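You operate a simulated robot arm through the tools that you are given. There is no shell and no other tool. Be economical: measure what you need, move in short steps, check, and stop when the job is done.

Carry out the task below with a simulated two-armed robot. There is one attempt and no reset: what you move stays moved.

JOB
Change the ribbon reel for the colour that the order card names.
Fine: lever to FREE first, the red reel into the waste bin, the new one down on the peg, lever back to LOCK. Drop and damage nothing, leave nothing switched on.

It is judged by the outcome, as a careful person would: the job done as asked, and still so three seconds after it is handed in. It fails if anything else is knocked over, pushed out of place, dropped, spilled or broken.

ROBOT AND FRAMES
Two 7-joint arms with two-finger parallel grippers on one trunk, on a base that drives. Base frame: it is fixed to the floor where the robot stands at the start and does not move with it; the origin is under the middle of the robot, x ahead of it, y to its left, z up; the surface under the hand at the start is at about z = 860. Readings come in mm, rad, newtons and seconds.
The left shoulder is at the start at [20, 170, 1413], the right one opposite. With the tool pointing down near the work surface each hand reaches from about 100 to 600 mm from the robot's upright axis, wherever it stands, measured 20 degrees to its own side. Places, roughly: black lever [400, 0, 900]; ribbon peg [500, 0, 900]; waste bin [600, -200, 900]. Payload 3.8 kg a hand.
Tool frame (each hand has its own): the origin (TCP) lies between the finger pads and is the grasp point; the fingertips stand 30 mm ahead of it; z points along the fingers, y is the line along which they close. Largest opening 110 mm; finger width 20, thickness 10; the body of the gripper, 48 by 112 mm, starts 55 mm behind the TCP.
Orientation is that of the tool frame in the base frame, as a unit quaternion [w, x, y, z]. With the fingers straight down and closing along the base's y, the tool's x points along the base's -x, its y along +y and its z along -z.

CONTROLS
- The arms move only by the tool servo_tool. It takes "left_plan", "right_plan" or both (then of equal length, played together; a hand with none holds still); each is a list of rows, each an object (a shift or turn left out is 0, a gripper value left out holds the last) with "offset": the shift along the tool's x, y, z in units of 500 mm (1.0 is 500 mm), a list of three; "rot": the turn, a rotation vector about the tool's x, y, z in units of 45 degrees (1.0 is 45 degrees), a list of three; "grip": the opening, from 0 (shut) to 1 (fully open). In form: [{"offset": [x, y, z], "rot": [ax, ay, az], "grip": grip}, ...]. A call has 1 to 12 rows; each row is the pose to reach, as a shift and turn from the pose commanded when the call began, along the tool's axes at that moment. A call with a number of a shift or a turn outside -1 to 1 is refused whole. Each row takes 0.2 s and may step no farther than 50 mm and 0.15 rad from the row before; otherwise, or with a gripper value out of range, the whole call is refused. A pose out of reach is approached as far as the arm can. The call stops where the force on the tool passes 40 N (or 10 N more than at its start, if that is more) or the arm is blocked; 0.2 s more then pass. Each finger travels about 72 mm/s and halts on what it meets, pressing with about 37 N; the grip force reading is that of the motor and also rises with nothing between the fingers. The clock runs only during rows and for 0.2 s after the last one: add rows that repeat a pose to give the fingers time. The reply holds the time, the measured pose of the TCP, the force on the tool along the base axes, the opening and the grip force, in the units named above and with some noise, with the torque about the TCP (base axes, N m) and any sound that the robot's microphone picked up.
- Cameras (640 x 400 px; columns grow to the right, rows downward): "scene" is now at [95.4, -17.3, 1538.8]; the picture's right is [-0.23, -0.97, 0.00], its down [-0.76, 0.18, -0.62] and it looks along [0.61, -0.14, -0.78] (base axes); focal length 279 px, centre (320, 200). "left" rides on the left gripper at [72, -17, -103] in its tool frame; the picture's right is [0.23, 0.97, 0.00], its down [-0.76, 0.18, -0.62] and it looks along [-0.61, 0.14, 0.78] (tool axes); focal length 222 px, centre (320, 200). "right" rides on the right gripper at [72, 17, -103] in its tool frame; the picture's right is [-0.23, 0.97, 0.00], its down [-0.76, -0.18, -0.62] and it looks along [-0.61, -0.14, 0.78] (tool axes); focal length 222 px, centre (320, 200). There is no depth. A picture from a camera that has moved, and an enlarged one, comes with that camera's place and axes in the base frame and with its lens.
- grab_frame(camera): a new picture of that camera. It takes no simulated time.
- raise_lower(by): slides the trunk up (or, below 0, down) by that many mm; the arms and the scene camera ride with it, the base frame stays. It gives what a move gives, with no picture.
- steer(legs): drives the robot by 1 to 6 legs, each [ahead, turn to the left] in mm and rad, along the robot's own axes; the way and the turn of a leg run together, so that a leg with both is an arc; at most 1500 mm and 3.142 rad a leg. The arms and the cameras ride along, it lands a little off, and it stops where it bumps. It gives what a move gives.
- head_to(pan, tilt): turns the head with the scene camera to pan (to the left, within 1.396 rad either way) and tilt (down, from -0.506 to 1.204), counted from straight ahead of the robot. It gives what a move gives.
- close_up(camera, box): a new picture of the part [left, top, right, bottom] of that camera's present view, enlarged. It takes no simulated time.
- finish_job(): hands the job in; it is judged then, once.

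Go step by step. Nothing tells you exact positions but the pictures and the camera data: compare them with the known pose of the tool, close in by small moves and look again before you grip or let go. The budget is 120 turns and 92 pictures, counting those below and the enlarged ones. Unless the task says otherwise, let go and move clear before handing in, and close with one line.

The tools are called as name(argument=value, ...) on one line, values as JSON. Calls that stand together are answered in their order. servo_tool: Moves the arms, as the interface text tells. Its arguments: {"type":"object","properties":{"left_plan":{"type":"array","items":{"type":"object","properties":{"offset":{"type":"array","items":{"type":"number"}},"rot":{"type":"array","items":{"type":"number"}},"grip":{"type":"number"}}}},"right_plan":{"type":"array","items":{"type":"object","properties":{"offset":{"type":"array","items":{"type":"number"}},"rot":{"type":"array","items":{"type":"number"}},"grip":{"type":"number"}}}}},"required":[]} The other tools are called the same way: raise_lower (by) slides the trunk up or down; steer (legs) drives the base; head_to (pan, tilt) turns the head that bears the scene camera; grab_frame (camera) takes a picture; close_up (camera, box) takes an enlarged picture of a part of a camera's view; finish_job () hands the job in.

At the start:

```text
t: 0.0
left_ee_pos: [464.2, 148.7, 1234.4]
left_orientation: [0.0, -0.001, 1.0, 0.0]
left_contact_force: [0.1, 0.5, 0.0]
left_torque: [0.0, -0.02, 0.01]
left_width: 110.1
left_finger_force: 0.1
right_ee_pos: [359.8, -219.7, 999.7]
right_orientation: [0.001, 0.0, 1.0, 0.0]
right_contact_force: [0.2, 0.5, 1.6]
right_torque: [0.0, -0.02, 0.02]
right_width: 109.9
right_finger_force: 0.1
trunk travel left (down, up): [-510.0, 60.0]
robot x, y, heading: [-1.0, 2.5, -0.001]
head pan, tilt: [-0.229, 0.897]
```

scene: 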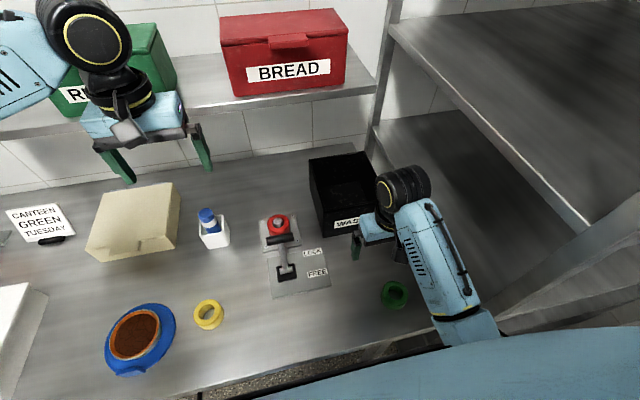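
right: 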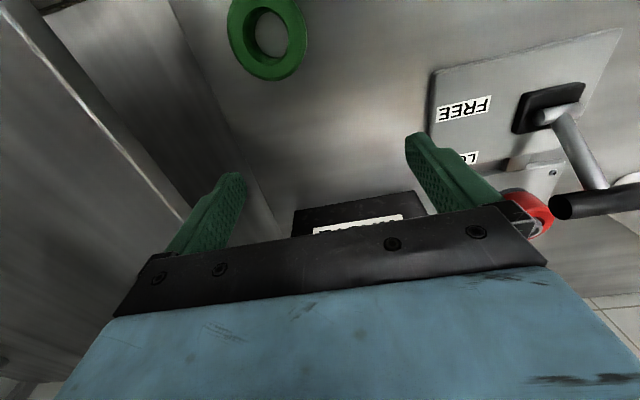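
left: 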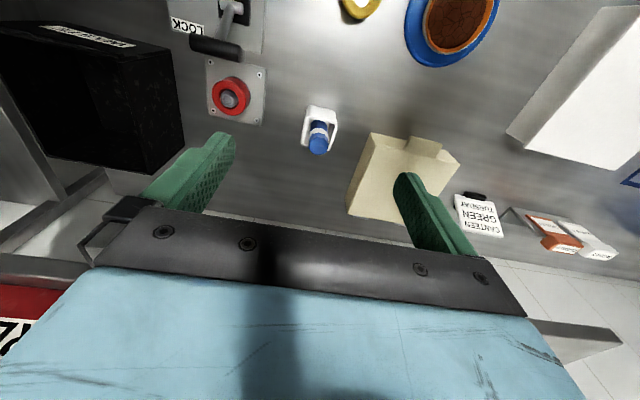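

I see the red reel on its peg, the lever (apparently at LOCK), a green and a yellow reel, and a card at the left. I'll enlarge the card and the work area before moving.

close_up(camera="scene", box=[240, 190, 440, 315])

close_up(camera="scene", box=[0, 180, 240, 330])

head_to(pan=0.5, tilt=0.7)

```text
3.20 times, centred on (340, 252) of scene
camera zoom: at [95.4, -17.3, 1538.8], right [-0.23, -0.97, 0.0], down [-0.76, 0.18, -0.62], along [0.61, -0.14, -0.78], focal length 894 px, centre (256, 32)
```

zoom: 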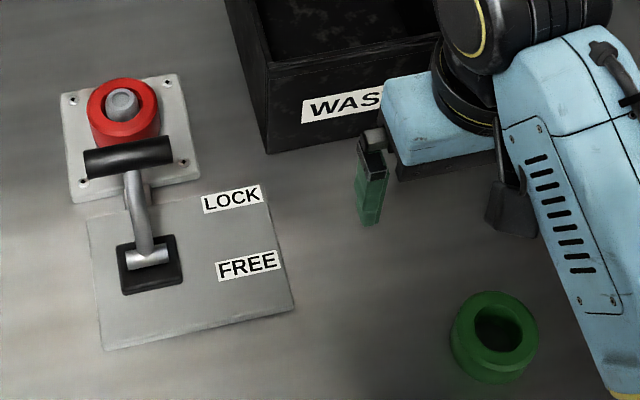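

```text
2.67 times, centred on (120, 255) of scene
camera zoom: at [95.4, -17.3, 1538.8], right [-0.23, -0.97, 0.0], down [-0.76, 0.18, -0.62], along [0.61, -0.14, -0.78], focal length 745 px, centre (853, 53)
```

zoom: 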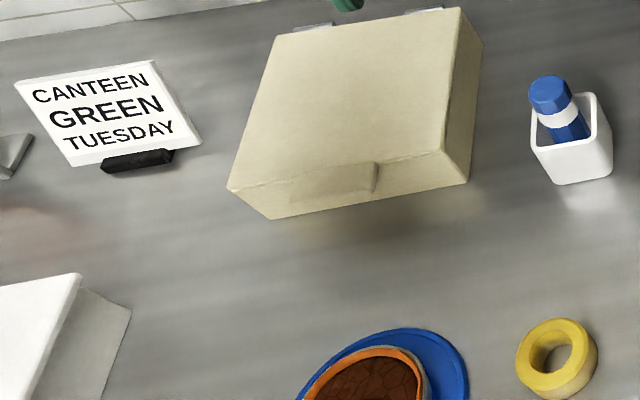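

```text
t: 1.1
left_ee_pos: [463.4, 148.3, 1231.3]
left_orientation: [-0.001, -0.001, 1.0, 0.001]
left_contact_force: [-1.1, 0.2, -0.4]
left_torque: [-0.05, 0.02, 0.02]
left_width: 109.9
left_finger_force: 0.0
right_ee_pos: [360.5, -220.0, 999.4]
right_orientation: [0.0, -0.001, 1.0, 0.0]
right_contact_force: [-0.3, 0.0, -0.4]
right_torque: [-0.02, 0.0, -0.02]
right_width: 110.2
right_finger_force: 0.1
trunk travel left (down, up): [-510.0, 60.0]
robot x, y, heading: [-0.6, -4.2, 0.001]
head pan, tilt: [0.499, 0.7]
```

The "CANTEEN GREEN TUESDAY" card looks like a canteen notice and may be a decoy, so I'll look further left for the real order card.

grab_frame(camera="scene")

```text
86 pictures are left
camera scene: at [96.2, 40.5, 1554.7], right [0.48, -0.88, 0.0], down [-0.57, -0.31, -0.76], along [0.67, 0.37, -0.64], focal length 279 px, centre (320, 200)
```

scene: 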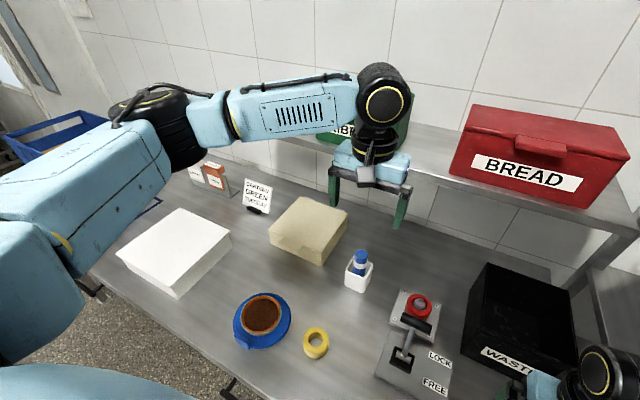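

close_up(camera="scene", box=[90, 140, 290, 265])

close_up(camera="left", box=[440, 0, 640, 300])

```text
3.20 times, centred on (190, 202) of scene
camera zoom: at [96.2, 40.5, 1554.7], right [0.48, -0.88, 0.0], down [-0.57, -0.31, -0.76], along [0.67, 0.37, -0.64], focal length 894 px, centre (736, 192)
```

zoom: 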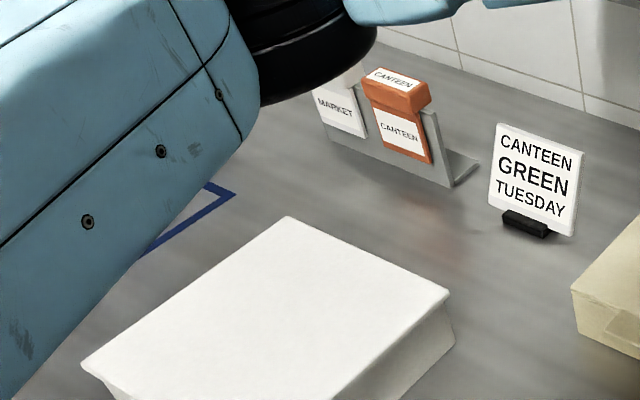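

```text
1.33 times, centred on (540, 150) of left
camera zoom: at [389.8, 132.0, 1335.8], right [-0.23, 0.97, 0.0], down [0.76, 0.18, 0.62], along [0.61, 0.14, -0.78], focal length 296 px, centre (27, 267)
```

zoom: 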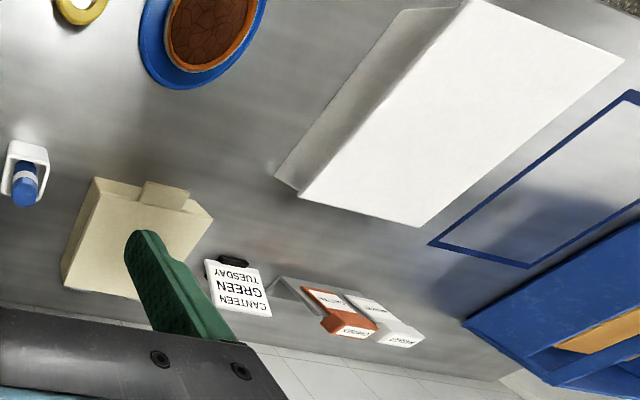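

This is the order card: customer CANTEEN, colour GREEN, day TUESDAY, and its CANTEEN/MARKET matches the stamps beside it. I'll look right to confirm no other card exists and to see the green reel.

head_to(pan=-0.35, tilt=0.95)

grab_frame(camera="scene")

close_up(camera="right", box=[200, 0, 640, 275])

```text
t: 2.3
left_ee_pos: [464.3, 149.5, 1233.0]
left_orientation: [0.001, -0.001, 1.0, 0.0]
left_contact_force: [-0.7, 0.1, -0.1]
left_torque: [-0.01, 0.01, 0.05]
left_width: 110.1
left_finger_force: 0.1
right_ee_pos: [359.9, -219.8, 999.7]
right_orientation: [0.0, 0.0, 1.0, 0.0]
right_contact_force: [0.4, -0.9, -0.8]
right_torque: [-0.01, 0.01, -0.01]
right_width: 110.1
right_finger_force: 0.1
trunk travel left (down, up): [-510.0, 60.0]
robot x, y, heading: [0.5, 0.8, 0.004]
head pan, tilt: [-0.351, 0.949]
```

```text
83 pictures are left
camera scene: at [89.9, -25.0, 1534.9], right [-0.34, -0.94, 0.0], down [-0.76, 0.28, -0.58], along [0.55, -0.2, -0.81], focal length 279 px, centre (320, 200)
```

scene: 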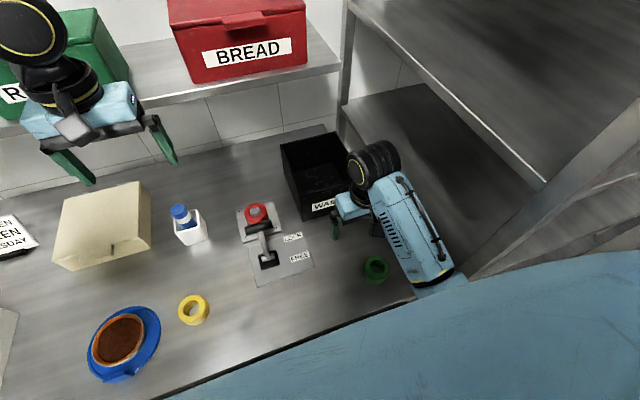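

```text
1.45 times, centred on (420, 138) of right
camera zoom: at [286.9, -200.6, 1103.9], right [0.23, 0.97, 0.0], down [0.76, -0.18, 0.62], along [0.61, -0.14, -0.78], focal length 323 px, centre (174, 291)
```

zoom: 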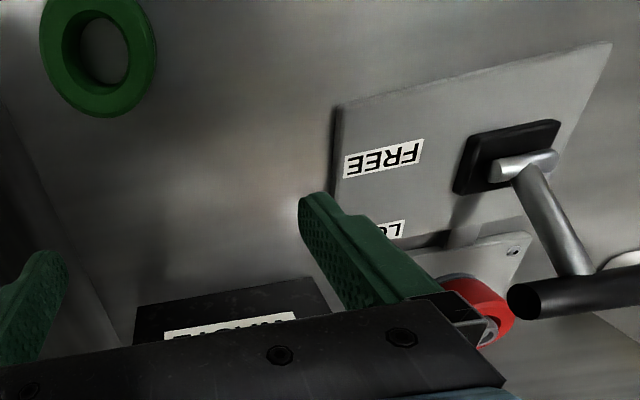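

Only one order card: GREEN. The lever's T-bar is at about [444, 0, 978], its pivot at about [409, 0, 885], leaning to LOCK. I'll bring the left hand, shut, above the gap beyond the bar.

servo_tool(left_plan=[{"offset": [-0.02, -0.08, 0], "grip": 0}, {"offset": [-0.04, -0.16, 0], "grip": 0}, {"offset": [-0.05, -0.24, 0], "grip": 0}, {"offset": [-0.05, -0.302, 0], "grip": 0}, {"offset": [-0.05, -0.302, 0.09], "grip": 0}, {"offset": [-0.05, -0.302, 0.18], "grip": 0}, {"offset": [-0.05, -0.302, 0.27], "grip": 0}, {"offset": [-0.05, -0.302, 0.35], "grip": 0}, {"offset": [-0.05, -0.302, 0.35], "grip": 0}])

grab_frame(camera="scene")

grab_frame(camera="left")

grab_frame(camera="right")

```text
t: 4.3
left_ee_pos: [488.3, -2.2, 1057.3]
left_orientation: [0.0, 0.0, 1.0, 0.0]
left_contact_force: [-0.5, -0.6, -0.4]
left_torque: [0.0, 0.02, -0.01]
left_width: 0.0
left_finger_force: 37.4
right_ee_pos: [360.2, -218.1, 999.7]
right_orientation: [0.0, 0.0, 1.0, 0.0]
right_contact_force: [0.5, 0.1, 0.2]
right_torque: [-0.02, -0.01, -0.05]
right_width: 109.7
right_finger_force: 0.0
trunk travel left (down, up): [-510.0, 60.0]
robot x, y, heading: [-3.7, 1.8, 0.0]
head pan, tilt: [-0.351, 0.949]
```

```text
81 pictures are left
camera scene: at [89.8, -25.0, 1534.9], right [-0.34, -0.94, 0.0], down [-0.76, 0.28, -0.58], along [0.55, -0.2, -0.81], focal length 279 px, centre (320, 200)
```

scene: 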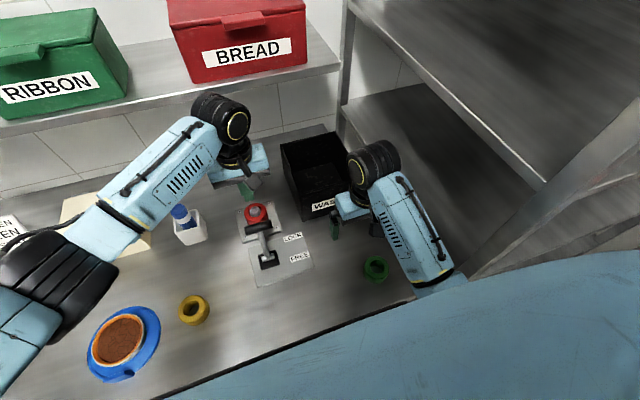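

```text
80 pictures are left
camera left: at [414.3, -19.7, 1160.6], right [-0.23, 0.97, 0.0], down [0.76, 0.18, 0.62], along [0.61, 0.14, -0.78], focal length 222 px, centre (320, 200)
```

left: 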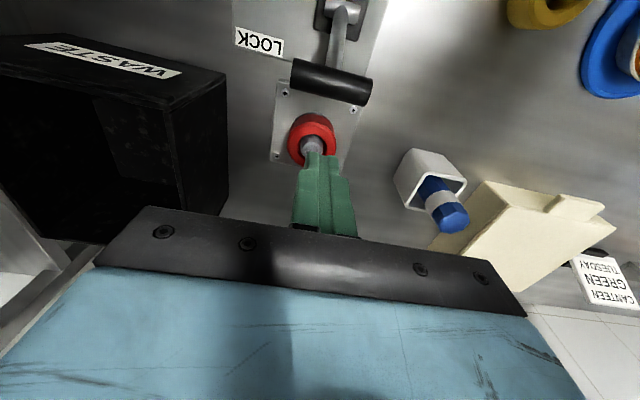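

```text
79 pictures are left
camera right: at [286.8, -200.6, 1104.0], right [0.23, 0.97, 0.0], down [0.76, -0.18, 0.62], along [0.61, -0.14, -0.78], focal length 222 px, centre (320, 200)
```

right: 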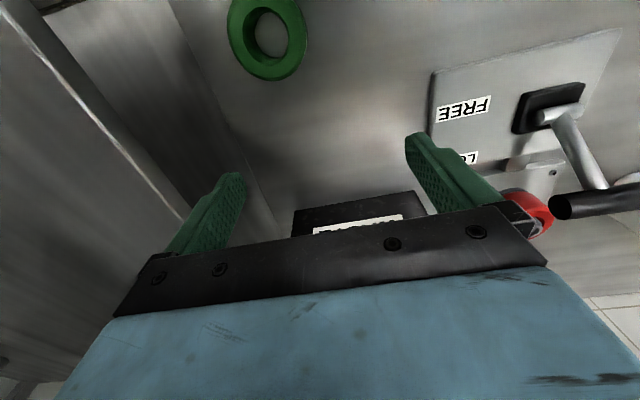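

The finger is beyond the bar at x 488, with the peg tip at about [517, -5, 942]. I'll lower it until its tip is just below the bar, then look.

servo_tool(left_plan=[{"offset": [0, 0, 0.07]}, {"offset": [0.006, 0, 0.15]}, {"offset": [0.006, 0, 0.15]}])

grab_frame(camera="left")

close_up(camera="scene", box=[180, 130, 340, 310])

```text
t: 5.1
left_ee_pos: [485.4, -2.9, 983.9]
left_orientation: [0.0, -0.001, 1.0, 0.0]
left_contact_force: [0.1, -0.2, -0.2]
left_torque: [-0.01, 0.0, 0.02]
left_width: 0.0
left_finger_force: 37.1
right_ee_pos: [361.1, -218.8, 1000.2]
right_orientation: [-0.001, 0.0, 1.0, 0.0]
right_contact_force: [0.5, -0.2, 0.1]
right_torque: [-0.01, 0.03, -0.03]
right_width: 110.0
right_finger_force: 0.0
trunk travel left (down, up): [-510.0, 60.0]
robot x, y, heading: [0.9, 0.6, 0.002]
head pan, tilt: [-0.351, 0.949]
```

```text
78 pictures are left
camera left: at [412.0, -19.3, 1085.6], right [-0.23, 0.97, 0.0], down [0.76, 0.18, 0.62], along [0.61, 0.14, -0.78], focal length 222 px, centre (320, 200)
```

left: 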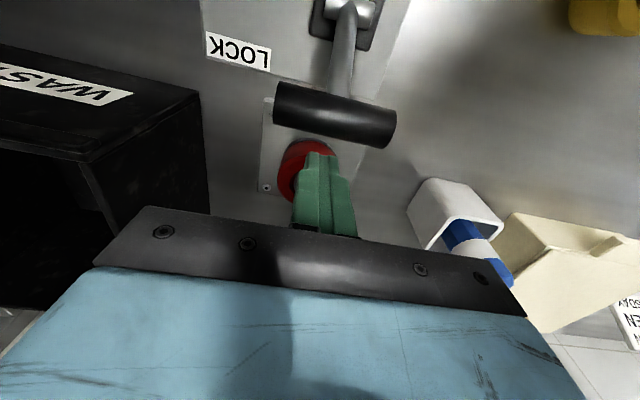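

```text
2.22 times, centred on (260, 220) of scene
camera zoom: at [89.9, -24.9, 1534.9], right [-0.34, -0.94, 0.0], down [-0.76, 0.28, -0.58], along [0.55, -0.2, -0.81], focal length 621 px, centre (453, 156)
```

zoom: 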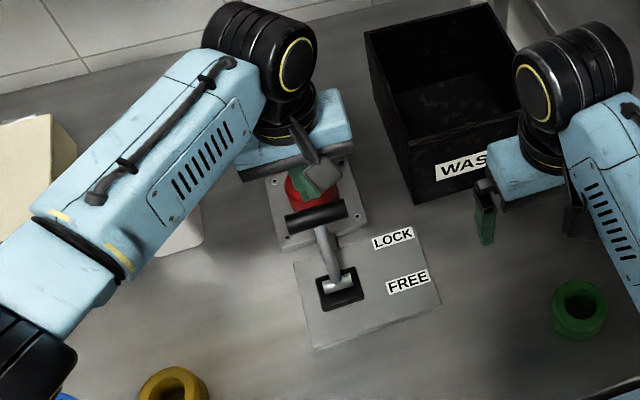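

The bar stays at x≈444, with the finger beyond it and its tip below bar height. I'll now pull the lever towards the robot in small steps.

servo_tool(left_plan=[{"offset": [0.024, 0, 0]}, {"offset": [0.04, 0, 0]}, {"offset": [0.06, 0, 0]}, {"offset": [0.08, 0, 0]}, {"offset": [0.1, 0, 0]}, {"offset": [0.12, 0, 0]}, {"offset": [0.14, 0, 0]}, {"offset": [0.16, 0, 0]}, {"offset": [0.18, 0, 0]}])

grab_frame(camera="left")

close_up(camera="scene", box=[180, 130, 340, 310])

```text
t: 7.1
left_ee_pos: [394.2, -3.0, 984.4]
left_orientation: [-0.001, -0.001, 1.0, 0.0]
left_contact_force: [-0.3, -0.3, -0.1]
left_torque: [0.03, 0.01, 0.01]
left_width: 0.0
left_finger_force: 37.6
right_ee_pos: [359.9, -218.7, 1000.2]
right_orientation: [0.0, 0.0, 1.0, 0.001]
right_contact_force: [-0.3, -1.1, -1.1]
right_torque: [-0.03, -0.01, 0.02]
right_width: 110.1
right_finger_force: 0.1
trunk travel left (down, up): [-510.0, 60.0]
robot x, y, heading: [0.6, -0.2, -0.006]
head pan, tilt: [-0.351, 0.949]
```

```text
76 pictures are left
camera left: at [321.2, -19.3, 1086.0], right [-0.23, 0.97, 0.0], down [0.76, 0.18, 0.62], along [0.61, 0.14, -0.78], focal length 222 px, centre (320, 200)
```

left: 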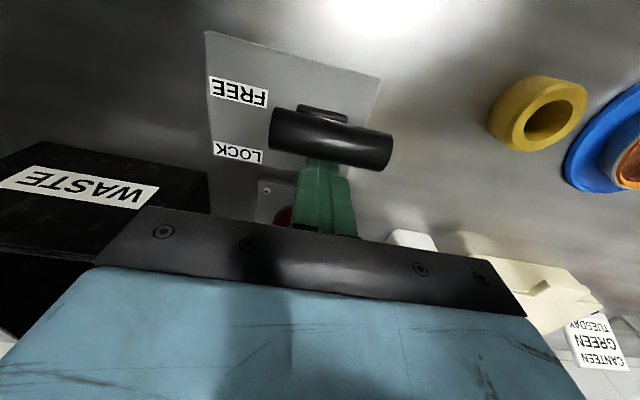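

```text
2.22 times, centred on (260, 220) of scene
camera zoom: at [89.6, -25.1, 1534.9], right [-0.34, -0.94, 0.0], down [-0.76, 0.28, -0.58], along [0.55, -0.2, -0.81], focal length 621 px, centre (453, 156)
```

zoom: 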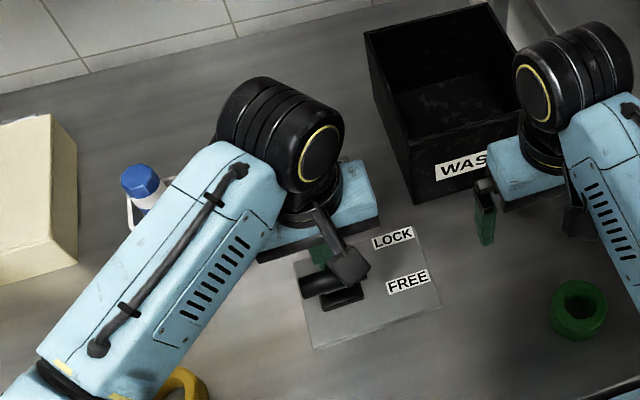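

The lever is past upright, with its bar at x≈364 and no force on the finger. I'll pull on slowly to its stop to make sure it is fully at FREE.

servo_tool(left_plan=[{"offset": [0.016, 0, 0]}, {"offset": [0.028, 0, 0]}, {"offset": [0.04, 0, 0]}, {"offset": [0.052, 0, 0]}])

grab_frame(camera="left")

```text
t: 8.1
left_ee_pos: [376.8, -2.8, 985.5]
left_orientation: [0.004, -0.002, 1.0, -0.001]
left_contact_force: [25.3, -1.1, 5.6]
left_torque: [-0.1, -0.74, -0.07]
left_width: 0.0
left_finger_force: 37.0
right_ee_pos: [363.4, -218.6, 998.5]
right_orientation: [-0.001, 0.0, 1.0, 0.0]
right_contact_force: [-0.3, 0.9, -0.1]
right_torque: [0.02, 0.02, 0.02]
right_width: 110.1
right_finger_force: 0.1
trunk travel left (down, up): [-510.0, 60.0]
robot x, y, heading: [0.5, 2.7, -0.002]
head pan, tilt: [-0.351, 0.949]
```

```text
74 pictures are left
camera left: at [301.3, -18.6, 1086.4], right [-0.23, 0.97, 0.0], down [0.75, 0.18, 0.63], along [0.61, 0.14, -0.78], focal length 222 px, centre (320, 200)
```

left: 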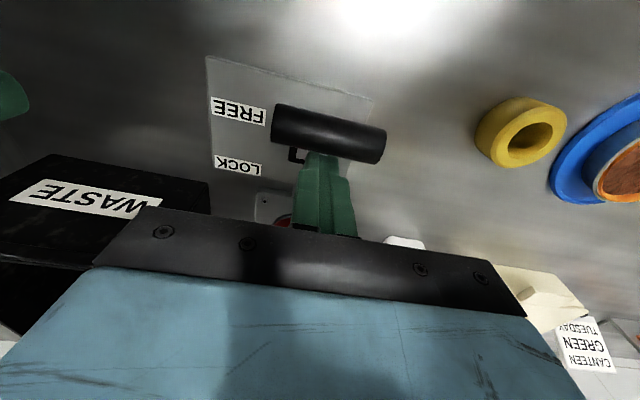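

Stopped firmly at the end stop (25 N), bar at x≈346: the lever is at FREE. I'll back off, raise the left hand and park it out to the left.

servo_tool(left_plan=[{"offset": [-0.07, 0, 0]}, {"offset": [-0.07, 0, -0.09]}, {"offset": [-0.07, 0, -0.18]}, {"offset": [-0.07, 0, -0.27]}, {"offset": [-0.07, 0, -0.36]}, {"offset": [-0.07, 0, -0.45]}, {"offset": [-0.07, 0.09, -0.48]}, {"offset": [-0.07, 0.18, -0.48]}, {"offset": [-0.07, 0.27, -0.48]}, {"offset": [-0.07, 0.36, -0.48]}, {"offset": [-0.07, 0.45, -0.48]}])

close_up(camera="scene", box=[200, 120, 440, 300])

grab_frame(camera="right")

```text
t: 10.5
left_ee_pos: [404.8, 224.5, 1223.8]
left_orientation: [0.001, -0.001, 1.0, -0.001]
left_contact_force: [-0.5, 0.0, 0.2]
left_torque: [-0.01, -0.02, 0.0]
left_width: 0.0
left_finger_force: 37.2
right_ee_pos: [359.1, -217.7, 1001.9]
right_orientation: [0.0, 0.001, 1.0, -0.001]
right_contact_force: [-0.5, -0.8, -0.8]
right_torque: [0.0, -0.05, -0.04]
right_width: 109.7
right_finger_force: 0.1
trunk travel left (down, up): [-510.0, 60.0]
robot x, y, heading: [-0.5, 0.0, -0.002]
head pan, tilt: [-0.351, 0.949]
```

```text
2.22 times, centred on (320, 210) of scene
camera zoom: at [89.3, -23.7, 1535.0], right [-0.34, -0.94, 0.0], down [-0.76, 0.28, -0.58], along [0.55, -0.2, -0.81], focal length 621 px, centre (320, 178)
```

zoom: 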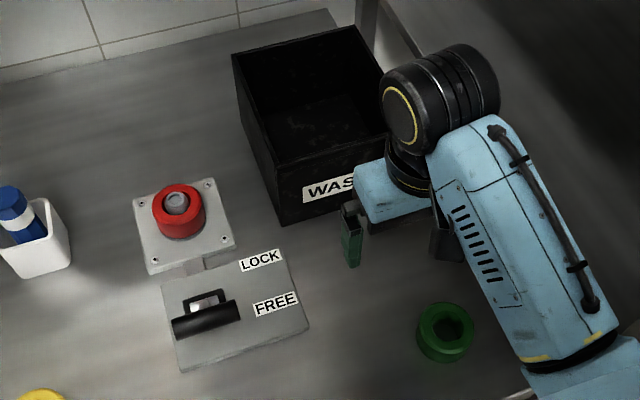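

```text
72 pictures are left
camera right: at [286.4, -199.6, 1104.2], right [0.23, 0.97, 0.0], down [0.76, -0.18, 0.62], along [0.61, -0.14, -0.78], focal length 222 px, centre (320, 200)
```

right: 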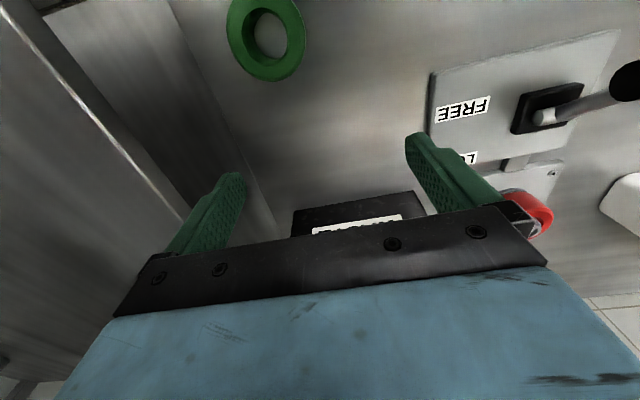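

The lever stays at FREE and the reel is clear. I'll move the right hand, open, up and over above the red reel to measure it.

servo_tool(right_plan=[{"offset": [0, 0, -0.09]}, {"offset": [0, 0, -0.18]}, {"offset": [0, 0.08, -0.2]}, {"offset": [0, 0.16, -0.2]}, {"offset": [-0.05, 0.24, -0.2]}, {"offset": [-0.1, 0.32, -0.2]}, {"offset": [-0.15, 0.38, -0.2]}, {"offset": [-0.22, 0.426, -0.2]}, {"offset": [-0.3, 0.426, -0.2]}, {"offset": [-0.3, 0.426, -0.2]}])

grab_frame(camera="right")

grab_frame(camera="scene")

```text
t: 11.4
left_ee_pos: [366.4, 234.0, 1234.4]
left_orientation: [0.014, 0.002, 1.0, -0.007]
left_contact_force: [1.1, -1.1, -0.5]
left_torque: [-0.04, 0.05, 0.01]
left_width: 0.1
left_finger_force: 37.2
right_ee_pos: [272.1, -159.0, 1060.7]
right_orientation: [-0.067, 0.011, 0.998, -0.012]
right_contact_force: [0.5, -1.8, -0.9]
right_torque: [0.0, 0.03, 0.0]
right_width: 109.8
right_finger_force: 0.0
trunk travel left (down, up): [-510.0, 60.0]
robot x, y, heading: [-10.7, -0.6, -0.02]
head pan, tilt: [-0.351, 0.949]
stopped in row 4 (right hand): the arm was blocked; the commanded pose is now the measured one
```

```text
71 pictures are left
camera right: at [212.5, -137.4, 1172.9], right [0.24, 0.97, -0.06], down [0.83, -0.18, 0.52], along [0.49, -0.17, -0.85], focal length 222 px, centre (320, 200)
```

right: 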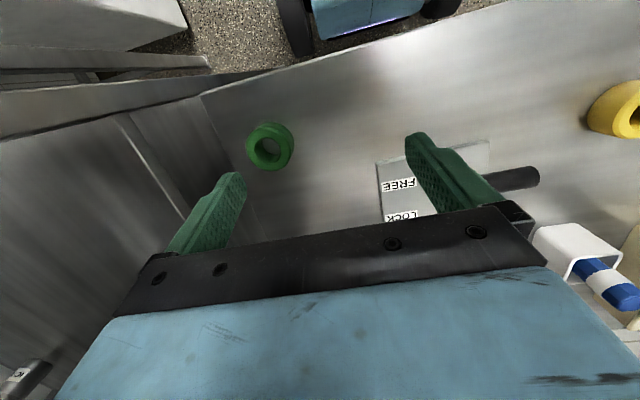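

```text
70 pictures are left
camera scene: at [41.8, -6.2, 1539.2], right [-0.36, -0.93, 0.0], down [-0.74, 0.29, -0.61], along [0.56, -0.22, -0.79], focal length 279 px, centre (320, 200)
```

scene: 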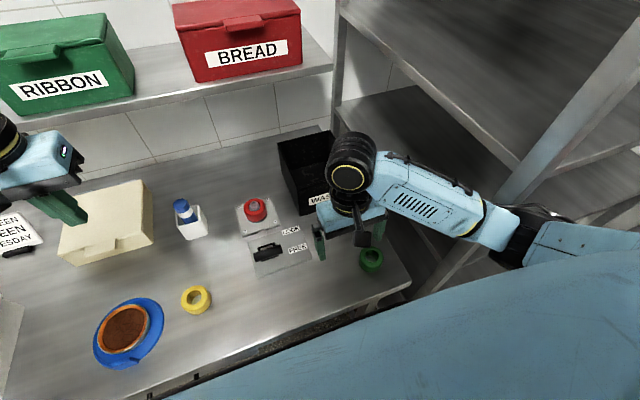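

The right arm was blocked, probably its elbow against the rack on the right, and the robot swayed back. I'll ease the right hand slightly forward and down to relieve it and see where things settle.

servo_tool(right_plan=[{"offset": [-0.02, 0, 0.02]}, {"offset": [-0.04, 0, 0.04]}])

head_to(pan=-1.0, tilt=0.8)

grab_frame(camera="scene")

```text
t: 12.2
left_ee_pos: [366.2, 231.7, 1231.6]
left_orientation: [0.014, 0.002, 1.0, -0.006]
left_contact_force: [0.2, 0.0, -0.5]
left_torque: [0.0, -0.01, -0.01]
left_width: 0.0
left_finger_force: 36.3
right_ee_pos: [287.3, -165.8, 1034.4]
right_orientation: [-0.069, 0.012, 0.997, -0.016]
right_contact_force: [0.2, 0.3, -0.4]
right_torque: [-0.01, 0.02, 0.0]
right_width: 110.0
right_finger_force: 0.0
trunk travel left (down, up): [-510.0, 60.0]
robot x, y, heading: [-9.4, -0.3, -0.03]
head pan, tilt: [-0.351, 0.949]
stopped in row 2 (right hand): the arm was blocked; the commanded pose is now the measured one
```

```text
t: 13.2
left_ee_pos: [363.7, 232.4, 1233.5]
left_orientation: [0.016, 0.001, 1.0, -0.006]
left_contact_force: [0.7, 0.3, -0.7]
left_torque: [0.05, -0.01, 0.02]
left_width: 0.2
left_finger_force: 36.9
right_ee_pos: [285.7, -165.4, 1035.2]
right_orientation: [-0.069, 0.009, 0.997, -0.015]
right_contact_force: [-0.1, -0.1, 0.3]
right_torque: [0.0, -0.01, 0.02]
right_width: 109.9
right_finger_force: 0.0
trunk travel left (down, up): [-510.0, 60.0]
robot x, y, heading: [-4.9, 1.5, -0.027]
head pan, tilt: [-1.0, 0.799]
```

```text
69 pictures are left
camera scene: at [12.7, -53.4, 1548.6], right [-0.85, -0.52, -0.02], down [-0.35, 0.61, -0.72], along [0.38, -0.6, -0.7], focal length 279 px, centre (320, 200)
```

scene: 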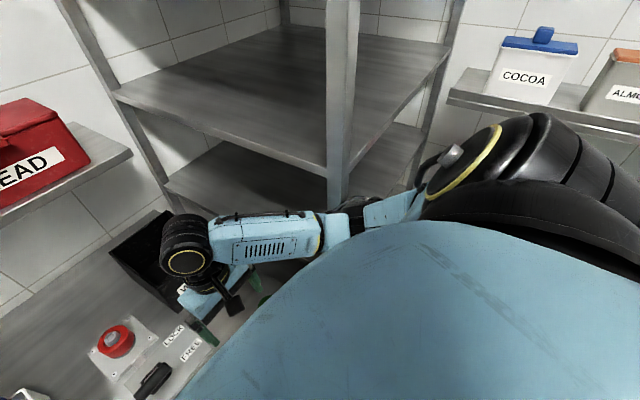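

close_up(camera="scene", box=[220, 130, 460, 290])

```text
2.50 times, centred on (340, 210) of scene
camera zoom: at [12.7, -53.4, 1548.6], right [-0.85, -0.52, -0.02], down [-0.35, 0.61, -0.72], along [0.38, -0.6, -0.7], focal length 698 px, centre (270, 175)
```

zoom: 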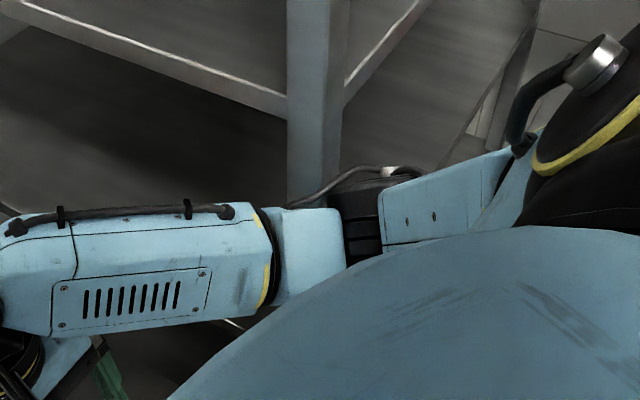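

The elbow is against the rack post. I'll take the hand back toward its starting pose (forward and to the right), which draws the elbow in.

servo_tool(right_plan=[{"offset": [-0.03, -0.03, 0]}, {"offset": [-0.06, -0.06, 0]}, {"offset": [-0.09, -0.09, 0.02]}, {"offset": [-0.12, -0.11, 0.03]}, {"offset": [-0.15, -0.11, 0.04]}, {"offset": [-0.15, -0.11, 0.04]}])

grab_frame(camera="scene")

```text
t: 14.8
left_ee_pos: [363.4, 244.1, 1234.0]
left_orientation: [0.017, 0.001, 1.0, -0.011]
left_contact_force: [-0.2, 0.0, 0.2]
left_torque: [-0.04, 0.05, -0.01]
left_width: 0.1
left_finger_force: 37.3
right_ee_pos: [326.7, -203.7, 988.1]
right_orientation: [-0.101, 0.006, 0.995, -0.013]
right_contact_force: [0.5, 0.0, -0.2]
right_torque: [0.04, -0.02, 0.01]
right_width: 110.1
right_finger_force: 0.1
trunk travel left (down, up): [-510.0, 60.0]
robot x, y, heading: [-9.5, -2.0, -0.037]
head pan, tilt: [-1.0, 0.799]
stopped in row 6 (right hand): the arm was blocked; the commanded pose is now the measured one
```

```text
67 pictures are left
camera scene: at [11.1, -36.3, 1551.3], right [-0.86, -0.51, -0.01], down [-0.35, 0.6, -0.72], along [0.38, -0.61, -0.69], focal length 279 px, centre (320, 200)
```

scene: 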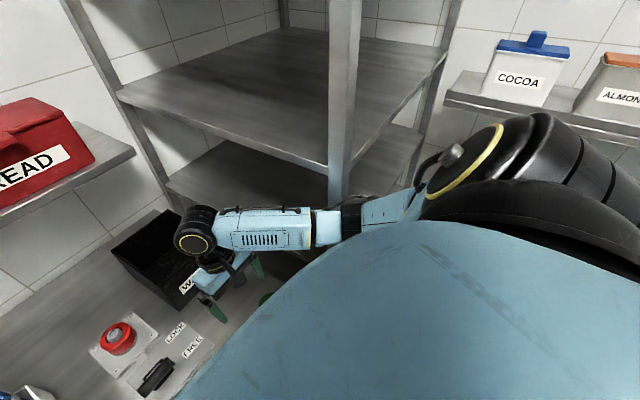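

The elbow is still pressing the post and has turned the robot slightly. I'll back the base off a little to free it, squaring the heading.

steer(legs=[[-80, 0.0], [0, 0.035]])

grab_frame(camera="scene")

```text
t: 16.3
left_ee_pos: [311.4, 235.3, 1224.3]
left_orientation: [0.001, -0.016, 1.0, 0.0]
left_contact_force: [0.6, 0.4, -1.2]
left_torque: [0.02, 0.02, -0.02]
left_width: 0.0
left_finger_force: 37.4
right_ee_pos: [287.0, -207.6, 971.4]
right_orientation: [-0.113, -0.013, 0.993, -0.004]
right_contact_force: [-0.3, -0.9, -0.2]
right_torque: [-0.01, 0.01, 0.01]
right_width: 109.8
right_finger_force: 0.0
trunk travel left (down, up): [-510.0, 60.0]
robot x, y, heading: [-85.4, 2.4, 0.016]
head pan, tilt: [-1.0, 0.799]
```

```text
66 pictures are left
camera scene: at [-19.6, -64.4, 1546.4], right [-0.84, -0.55, 0.0], down [-0.39, 0.6, -0.7], along [0.38, -0.58, -0.72], focal length 279 px, centre (320, 200)
```

scene: 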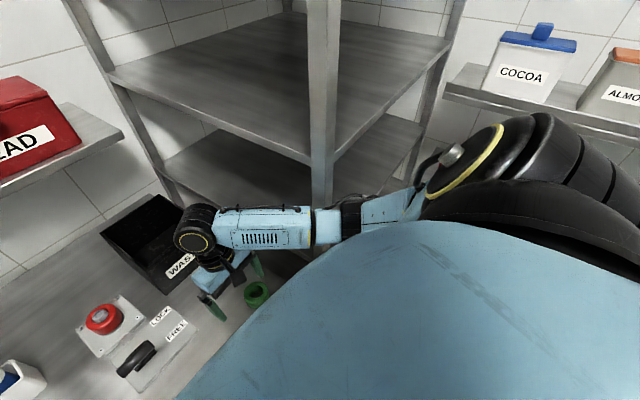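

The elbow is free and the reels and lever are undisturbed; the rack post is at about [167, -356]. From this backed-off position I'll level the right hand, raise it and extend it toward y=0, then drive forward with the elbow drawn in.

servo_tool(right_plan=[{"offset": [-0.01, 0, -0.08], "rot": [0, -0.1, 0.01]}, {"offset": [-0.03, 0.01, -0.16], "rot": [0, -0.2, 0.02]}, {"offset": [-0.044, 0.03, -0.2], "rot": [0, -0.288, 0.033]}, {"offset": [-0.08, 0.1, -0.21], "rot": [0, -0.288, 0.033]}, {"offset": [-0.12, 0.17, -0.22], "rot": [0, -0.288, 0.033]}, {"offset": [-0.16, 0.24, -0.23], "rot": [0, -0.288, 0.033]}, {"offset": [-0.2, 0.31, -0.235], "rot": [0, -0.288, 0.033]}, {"offset": [-0.25, 0.38, -0.24], "rot": [0, -0.288, 0.033]}, {"offset": [-0.25, 0.4, -0.24], "rot": [0, -0.288, 0.033]}, {"offset": [-0.25, 0.4, -0.24], "rot": [0, -0.288, 0.033]}])

grab_frame(camera="scene")

```text
t: 18.5
left_ee_pos: [312.0, 235.2, 1222.6]
left_orientation: [0.0, -0.017, 1.0, 0.0]
left_contact_force: [0.0, -0.6, -0.7]
left_torque: [0.01, 0.01, -0.04]
left_width: 0.0
left_finger_force: 37.1
right_ee_pos: [430.6, -3.0, 1060.0]
right_orientation: [0.0, 0.0, 1.0, -0.004]
right_contact_force: [0.0, -0.4, -0.6]
right_torque: [0.01, -0.01, 0.0]
right_width: 110.0
right_finger_force: 0.2
trunk travel left (down, up): [-510.0, 60.0]
robot x, y, heading: [-83.5, 5.6, 0.008]
head pan, tilt: [-1.0, 0.799]
```

```text
65 pictures are left
camera scene: at [-19.8, -64.9, 1546.4], right [-0.84, -0.55, 0.0], down [-0.39, 0.6, -0.7], along [0.38, -0.58, -0.72], focal length 279 px, centre (320, 200)
```

scene: 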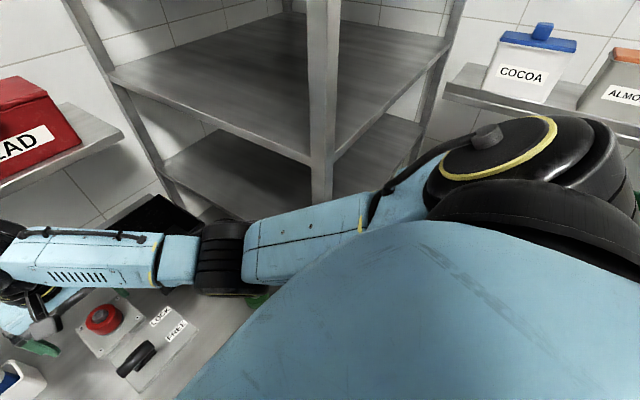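

Hand level at [431, -3, 1060], elbow well inside the post. Now drive forward about 85 mm and look.

steer(legs=[[85, -0.005]])

head_to(pan=-0.3, tilt=0.9)

grab_frame(camera="right")

grab_frame(camera="scene")

```text
t: 19.6
left_ee_pos: [396.6, 234.5, 1223.4]
left_orientation: [0.0, -0.014, 1.0, -0.001]
left_contact_force: [0.5, -0.4, -0.1]
left_torque: [0.02, 0.0, 0.03]
left_width: 0.1
left_finger_force: 37.7
right_ee_pos: [514.8, -3.8, 1060.2]
right_orientation: [0.0, 0.002, 1.0, -0.003]
right_contact_force: [0.1, 0.2, -0.3]
right_torque: [0.02, 0.03, 0.01]
right_width: 110.3
right_finger_force: 0.0
trunk travel left (down, up): [-510.0, 60.0]
robot x, y, heading: [-6.6, -0.7, 0.004]
head pan, tilt: [-1.0, 0.799]
```

```text
t: 20.6
left_ee_pos: [396.2, 234.1, 1224.3]
left_orientation: [0.001, -0.015, 1.0, 0.0]
left_contact_force: [-0.1, -0.3, 0.8]
left_torque: [0.0, -0.01, 0.0]
left_width: 0.2
left_finger_force: 37.1
right_ee_pos: [513.8, -5.2, 1060.6]
right_orientation: [0.0, 0.001, 1.0, -0.004]
right_contact_force: [0.6, -0.7, 0.6]
right_torque: [-0.01, 0.01, -0.01]
right_width: 109.5
right_finger_force: 0.1
trunk travel left (down, up): [-510.0, 60.0]
robot x, y, heading: [0.3, 4.5, 0.003]
head pan, tilt: [-0.3, 0.901]
```

```text
64 pictures are left
camera right: at [440.7, 14.9, 1163.8], right [0.23, 0.97, -0.01], down [0.76, -0.18, 0.62], along [0.61, -0.15, -0.78], focal length 222 px, centre (320, 200)
```

right: 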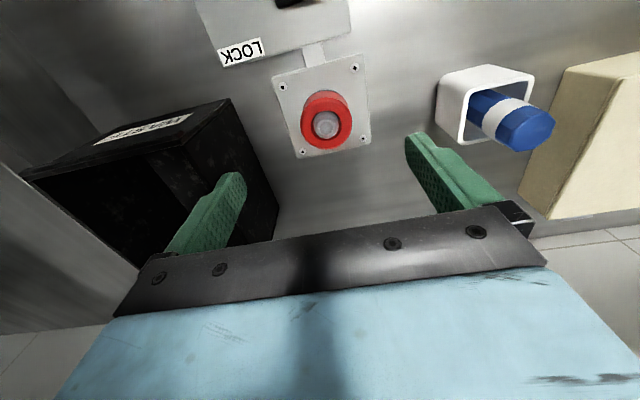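

```text
63 pictures are left
camera scene: at [92.2, -19.1, 1538.5], right [-0.29, -0.96, 0.0], down [-0.75, 0.23, -0.62], along [0.59, -0.18, -0.78], focal length 279 px, centre (320, 200)
```

scene: 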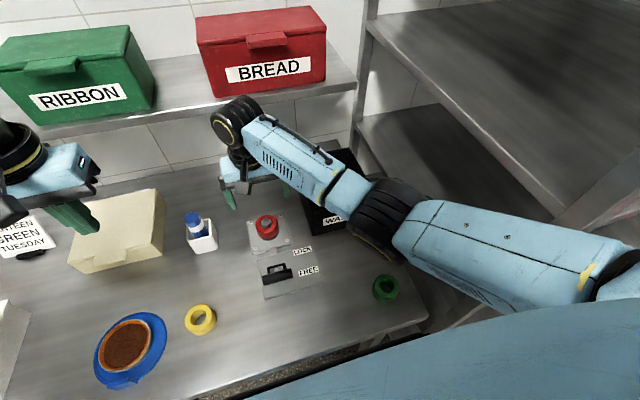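

close_up(camera="right", box=[250, 40, 410, 160])

close_up(camera="scene", box=[220, 190, 340, 290])

```text
3.33 times, centred on (330, 100) of right
camera zoom: at [440.7, 14.9, 1163.8], right [0.23, 0.97, -0.01], down [0.76, -0.18, 0.62], along [0.61, -0.15, -0.78], focal length 740 px, centre (287, 533)
```

zoom: 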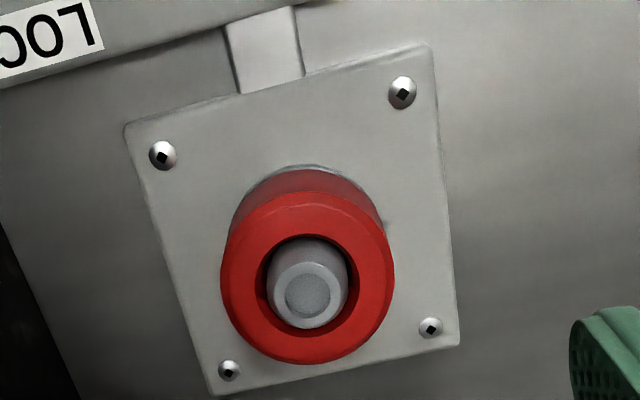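

```text
4.00 times, centred on (280, 240) of scene
camera zoom: at [92.2, -19.1, 1538.5], right [-0.29, -0.96, 0.0], down [-0.75, 0.23, -0.62], along [0.59, -0.18, -0.78], focal length 1118 px, centre (480, 40)
```

zoom: 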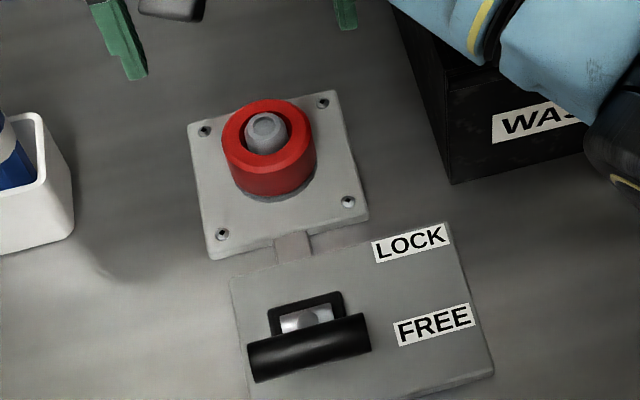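

The peg tip is at about [530, -2, 922]; the red reel is about 60 mm across, its top near z 913 and its base near 884. I'll centre over it and descend partway with the fingers at about 80 mm.

servo_tool(right_plan=[{"offset": [-0.032, 0.005, 0], "grip": 0.8}, {"offset": [-0.032, 0.005, 0.08], "grip": 0.8}, {"offset": [-0.032, 0.005, 0.16], "grip": 0.8}, {"offset": [-0.032, 0.005, 0.2], "grip": 0.8}, {"offset": [-0.032, 0.005, 0.2], "grip": 0.8}])

grab_frame(camera="right")

close_up(camera="scene", box=[220, 150, 340, 250])

```text
t: 21.8
left_ee_pos: [396.7, 233.1, 1224.0]
left_orientation: [0.0, -0.013, 1.0, 0.0]
left_contact_force: [-0.1, -0.2, 0.8]
left_torque: [-0.01, -0.01, 0.0]
left_width: 0.0
left_finger_force: 36.8
right_ee_pos: [529.2, -3.3, 960.9]
right_orientation: [0.001, 0.002, 1.0, -0.003]
right_contact_force: [-0.2, 0.1, 0.1]
right_torque: [0.01, -0.02, 0.02]
right_width: 88.0
right_finger_force: 0.1
trunk travel left (down, up): [-510.0, 60.0]
robot x, y, heading: [-5.8, 0.6, 0.007]
head pan, tilt: [-0.3, 0.901]
```

```text
60 pictures are left
camera right: at [455.9, 16.3, 1063.6], right [0.23, 0.97, -0.01], down [0.76, -0.18, 0.63], along [0.61, -0.15, -0.78], focal length 222 px, centre (320, 200)
```

right: 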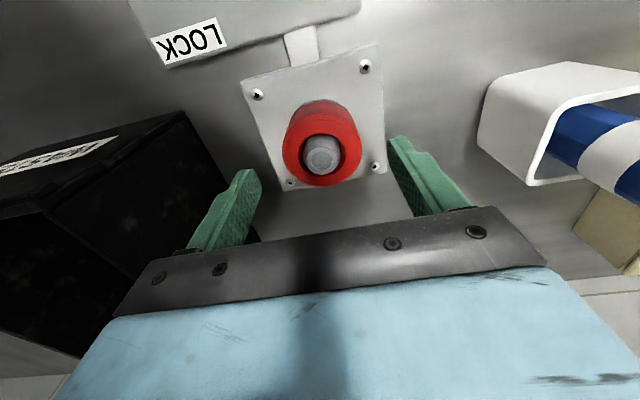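

```text
4.00 times, centred on (280, 200) of scene
camera zoom: at [91.9, -19.3, 1538.5], right [-0.29, -0.96, 0.0], down [-0.75, 0.23, -0.62], along [0.59, -0.18, -0.78], focal length 1118 px, centre (480, 200)
```

zoom: 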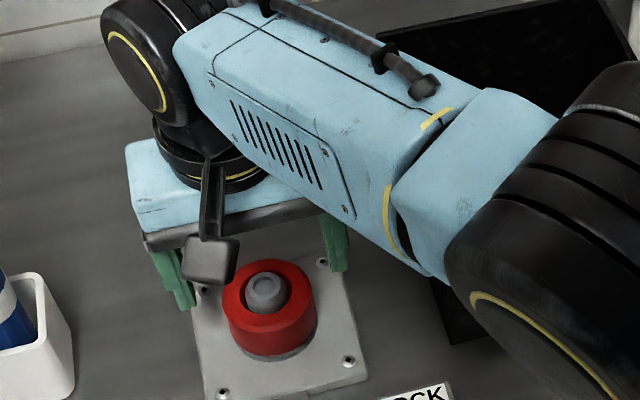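

Centred: peg in the middle of the fingers within 2–3 mm. Descend 40 mm and grip the red reel.

servo_tool(right_plan=[{"offset": [-0.002, 0.005, 0.04], "grip": 0.8}, {"offset": [-0.002, 0.005, 0.077], "grip": 0.8}, {"offset": [-0.002, 0.005, 0.077], "grip": 0.8}])

grab_frame(camera="right")

```text
t: 22.6
left_ee_pos: [395.6, 234.7, 1224.7]
left_orientation: [0.001, -0.014, 1.0, 0.0]
left_contact_force: [-0.3, 0.4, 0.2]
left_torque: [-0.01, -0.01, -0.01]
left_width: 0.0
left_finger_force: 36.6
right_ee_pos: [517.4, -6.3, 927.6]
right_orientation: [0.001, 0.002, 1.0, -0.004]
right_contact_force: [0.3, 0.6, 0.2]
right_torque: [-0.04, -0.01, 0.01]
right_width: 88.1
right_finger_force: 0.0
right hand out of reach, approached as far as the arm can: row 1, 2, 3
trunk travel left (down, up): [-510.0, 60.0]
robot x, y, heading: [-2.0, 6.6, 0.006]
head pan, tilt: [-0.3, 0.901]
```

```text
58 pictures are left
camera right: at [444.5, 13.0, 1032.2], right [0.23, 0.97, -0.01], down [0.76, -0.18, 0.63], along [0.61, -0.15, -0.78], focal length 222 px, centre (320, 200)
```

right: 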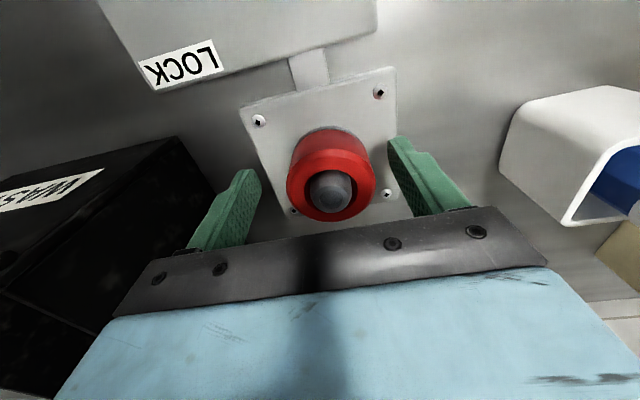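

The arm runs out of reach at that height. I'll raise the hand 150 mm, lower the trunk 120 mm for better reach, and approach again.

servo_tool(right_plan=[{"offset": [0, 0, -0.08]}, {"offset": [0, 0, -0.16]}, {"offset": [0, 0, -0.24]}, {"offset": [0, 0, -0.32]}, {"offset": [0, 0, -0.32]}])

raise_lower(by=-120)

grab_frame(camera="right")

grab_frame(camera="scene")

```text
t: 23.8
left_ee_pos: [396.9, 233.7, 1223.9]
left_orientation: [0.0, -0.013, 1.0, -0.001]
left_contact_force: [0.3, 0.0, -0.7]
left_torque: [-0.01, 0.01, 0.01]
left_width: 0.2
left_finger_force: 37.4
right_ee_pos: [518.4, -6.4, 1089.3]
right_orientation: [0.001, 0.002, 1.0, -0.003]
right_contact_force: [0.2, -0.2, -0.1]
right_torque: [-0.01, 0.01, 0.0]
right_width: 88.0
right_finger_force: 0.1
trunk travel left (down, up): [-510.0, 60.0]
robot x, y, heading: [-1.2, 5.4, 0.002]
head pan, tilt: [-0.3, 0.901]
```

```text
t: 25.3
left_ee_pos: [396.9, 233.8, 1105.1]
left_orientation: [0.0, -0.013, 1.0, 0.0]
left_contact_force: [-0.1, 1.1, -0.2]
left_torque: [0.0, -0.02, 0.0]
left_width: 0.0
left_finger_force: 36.7
right_ee_pos: [517.4, -6.1, 968.5]
right_orientation: [0.0, 0.002, 1.0, -0.003]
right_contact_force: [0.2, -1.1, 0.7]
right_torque: [0.04, -0.04, -0.03]
right_width: 88.4
right_finger_force: 0.1
trunk travel left (down, up): [-390.0, 180.0]
robot x, y, heading: [-6.0, 3.9, 0.006]
head pan, tilt: [-0.3, 0.901]
```

```text
57 pictures are left
camera right: at [444.7, 13.4, 1072.9], right [0.23, 0.97, -0.01], down [0.76, -0.18, 0.62], along [0.61, -0.15, -0.78], focal length 222 px, centre (320, 200)
```

right: 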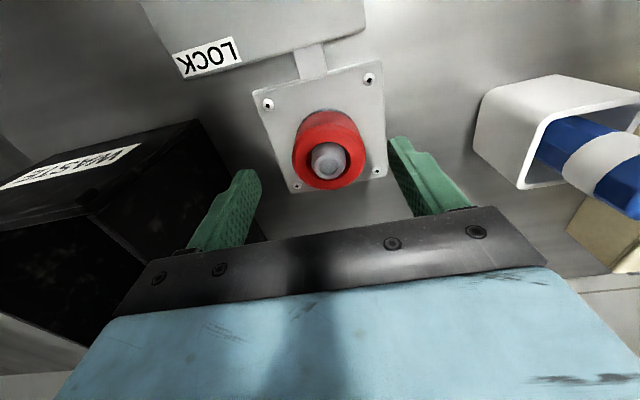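

```text
56 pictures are left
camera scene: at [91.8, -19.1, 1418.6], right [-0.29, -0.96, 0.0], down [-0.75, 0.23, -0.62], along [0.59, -0.18, -0.78], focal length 279 px, centre (320, 200)
```

scene: 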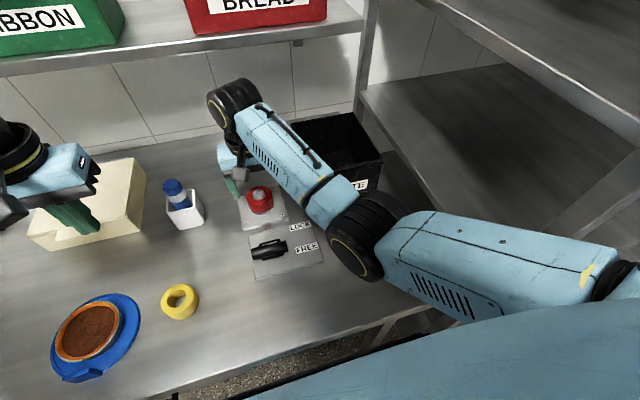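

Trunk is lower, and the hand is at [517, -6, 968]. I'll shift 10 mm forward and 6 mm left, and descend around the reel.

servo_tool(right_plan=[{"offset": [-0.021, 0.012, 0]}, {"offset": [-0.021, 0.012, 0.05]}, {"offset": [-0.021, 0.012, 0.094]}, {"offset": [-0.021, 0.012, 0.094]}])

grab_frame(camera="right")

```text
t: 26.3
left_ee_pos: [396.4, 234.2, 1103.9]
left_orientation: [0.0, -0.015, 1.0, 0.0]
left_contact_force: [0.7, -0.3, -0.7]
left_torque: [0.01, -0.02, -0.04]
left_width: 0.0
left_finger_force: 36.5
right_ee_pos: [527.5, -0.3, 921.7]
right_orientation: [0.001, 0.002, 1.0, -0.003]
right_contact_force: [0.4, -0.6, -0.4]
right_torque: [0.01, -0.01, 0.0]
right_width: 87.9
right_finger_force: 0.0
trunk travel left (down, up): [-390.0, 180.0]
robot x, y, heading: [-1.4, 6.4, 0.006]
head pan, tilt: [-0.3, 0.901]
```

```text
55 pictures are left
camera right: at [455.1, 19.3, 1025.1], right [0.23, 0.97, -0.01], down [0.76, -0.18, 0.62], along [0.61, -0.15, -0.78], focal length 222 px, centre (320, 200)
```

right: 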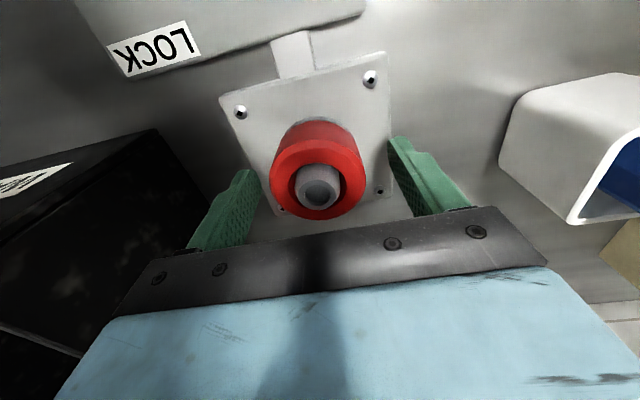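

The reel sits squarely between the pads. Gripping now.

servo_tool(right_plan=[{"grip": 0.4}, {"grip": 0.4}, {"grip": 0.4}, {"grip": 0.4}])

```text
t: 27.3
left_ee_pos: [396.7, 234.2, 1103.0]
left_orientation: [0.0, -0.014, 1.0, -0.001]
left_contact_force: [0.2, -0.2, 0.0]
left_torque: [0.02, 0.02, 0.04]
left_width: 0.0
left_finger_force: 37.1
right_ee_pos: [528.1, -0.8, 920.8]
right_orientation: [0.0, 0.002, 1.0, -0.004]
right_contact_force: [-0.1, -1.0, -0.5]
right_torque: [-0.02, -0.02, -0.01]
right_width: 58.0
right_finger_force: 37.3
trunk travel left (down, up): [-390.0, 180.0]
robot x, y, heading: [-1.4, 1.8, 0.005]
head pan, tilt: [-0.3, 0.901]
```

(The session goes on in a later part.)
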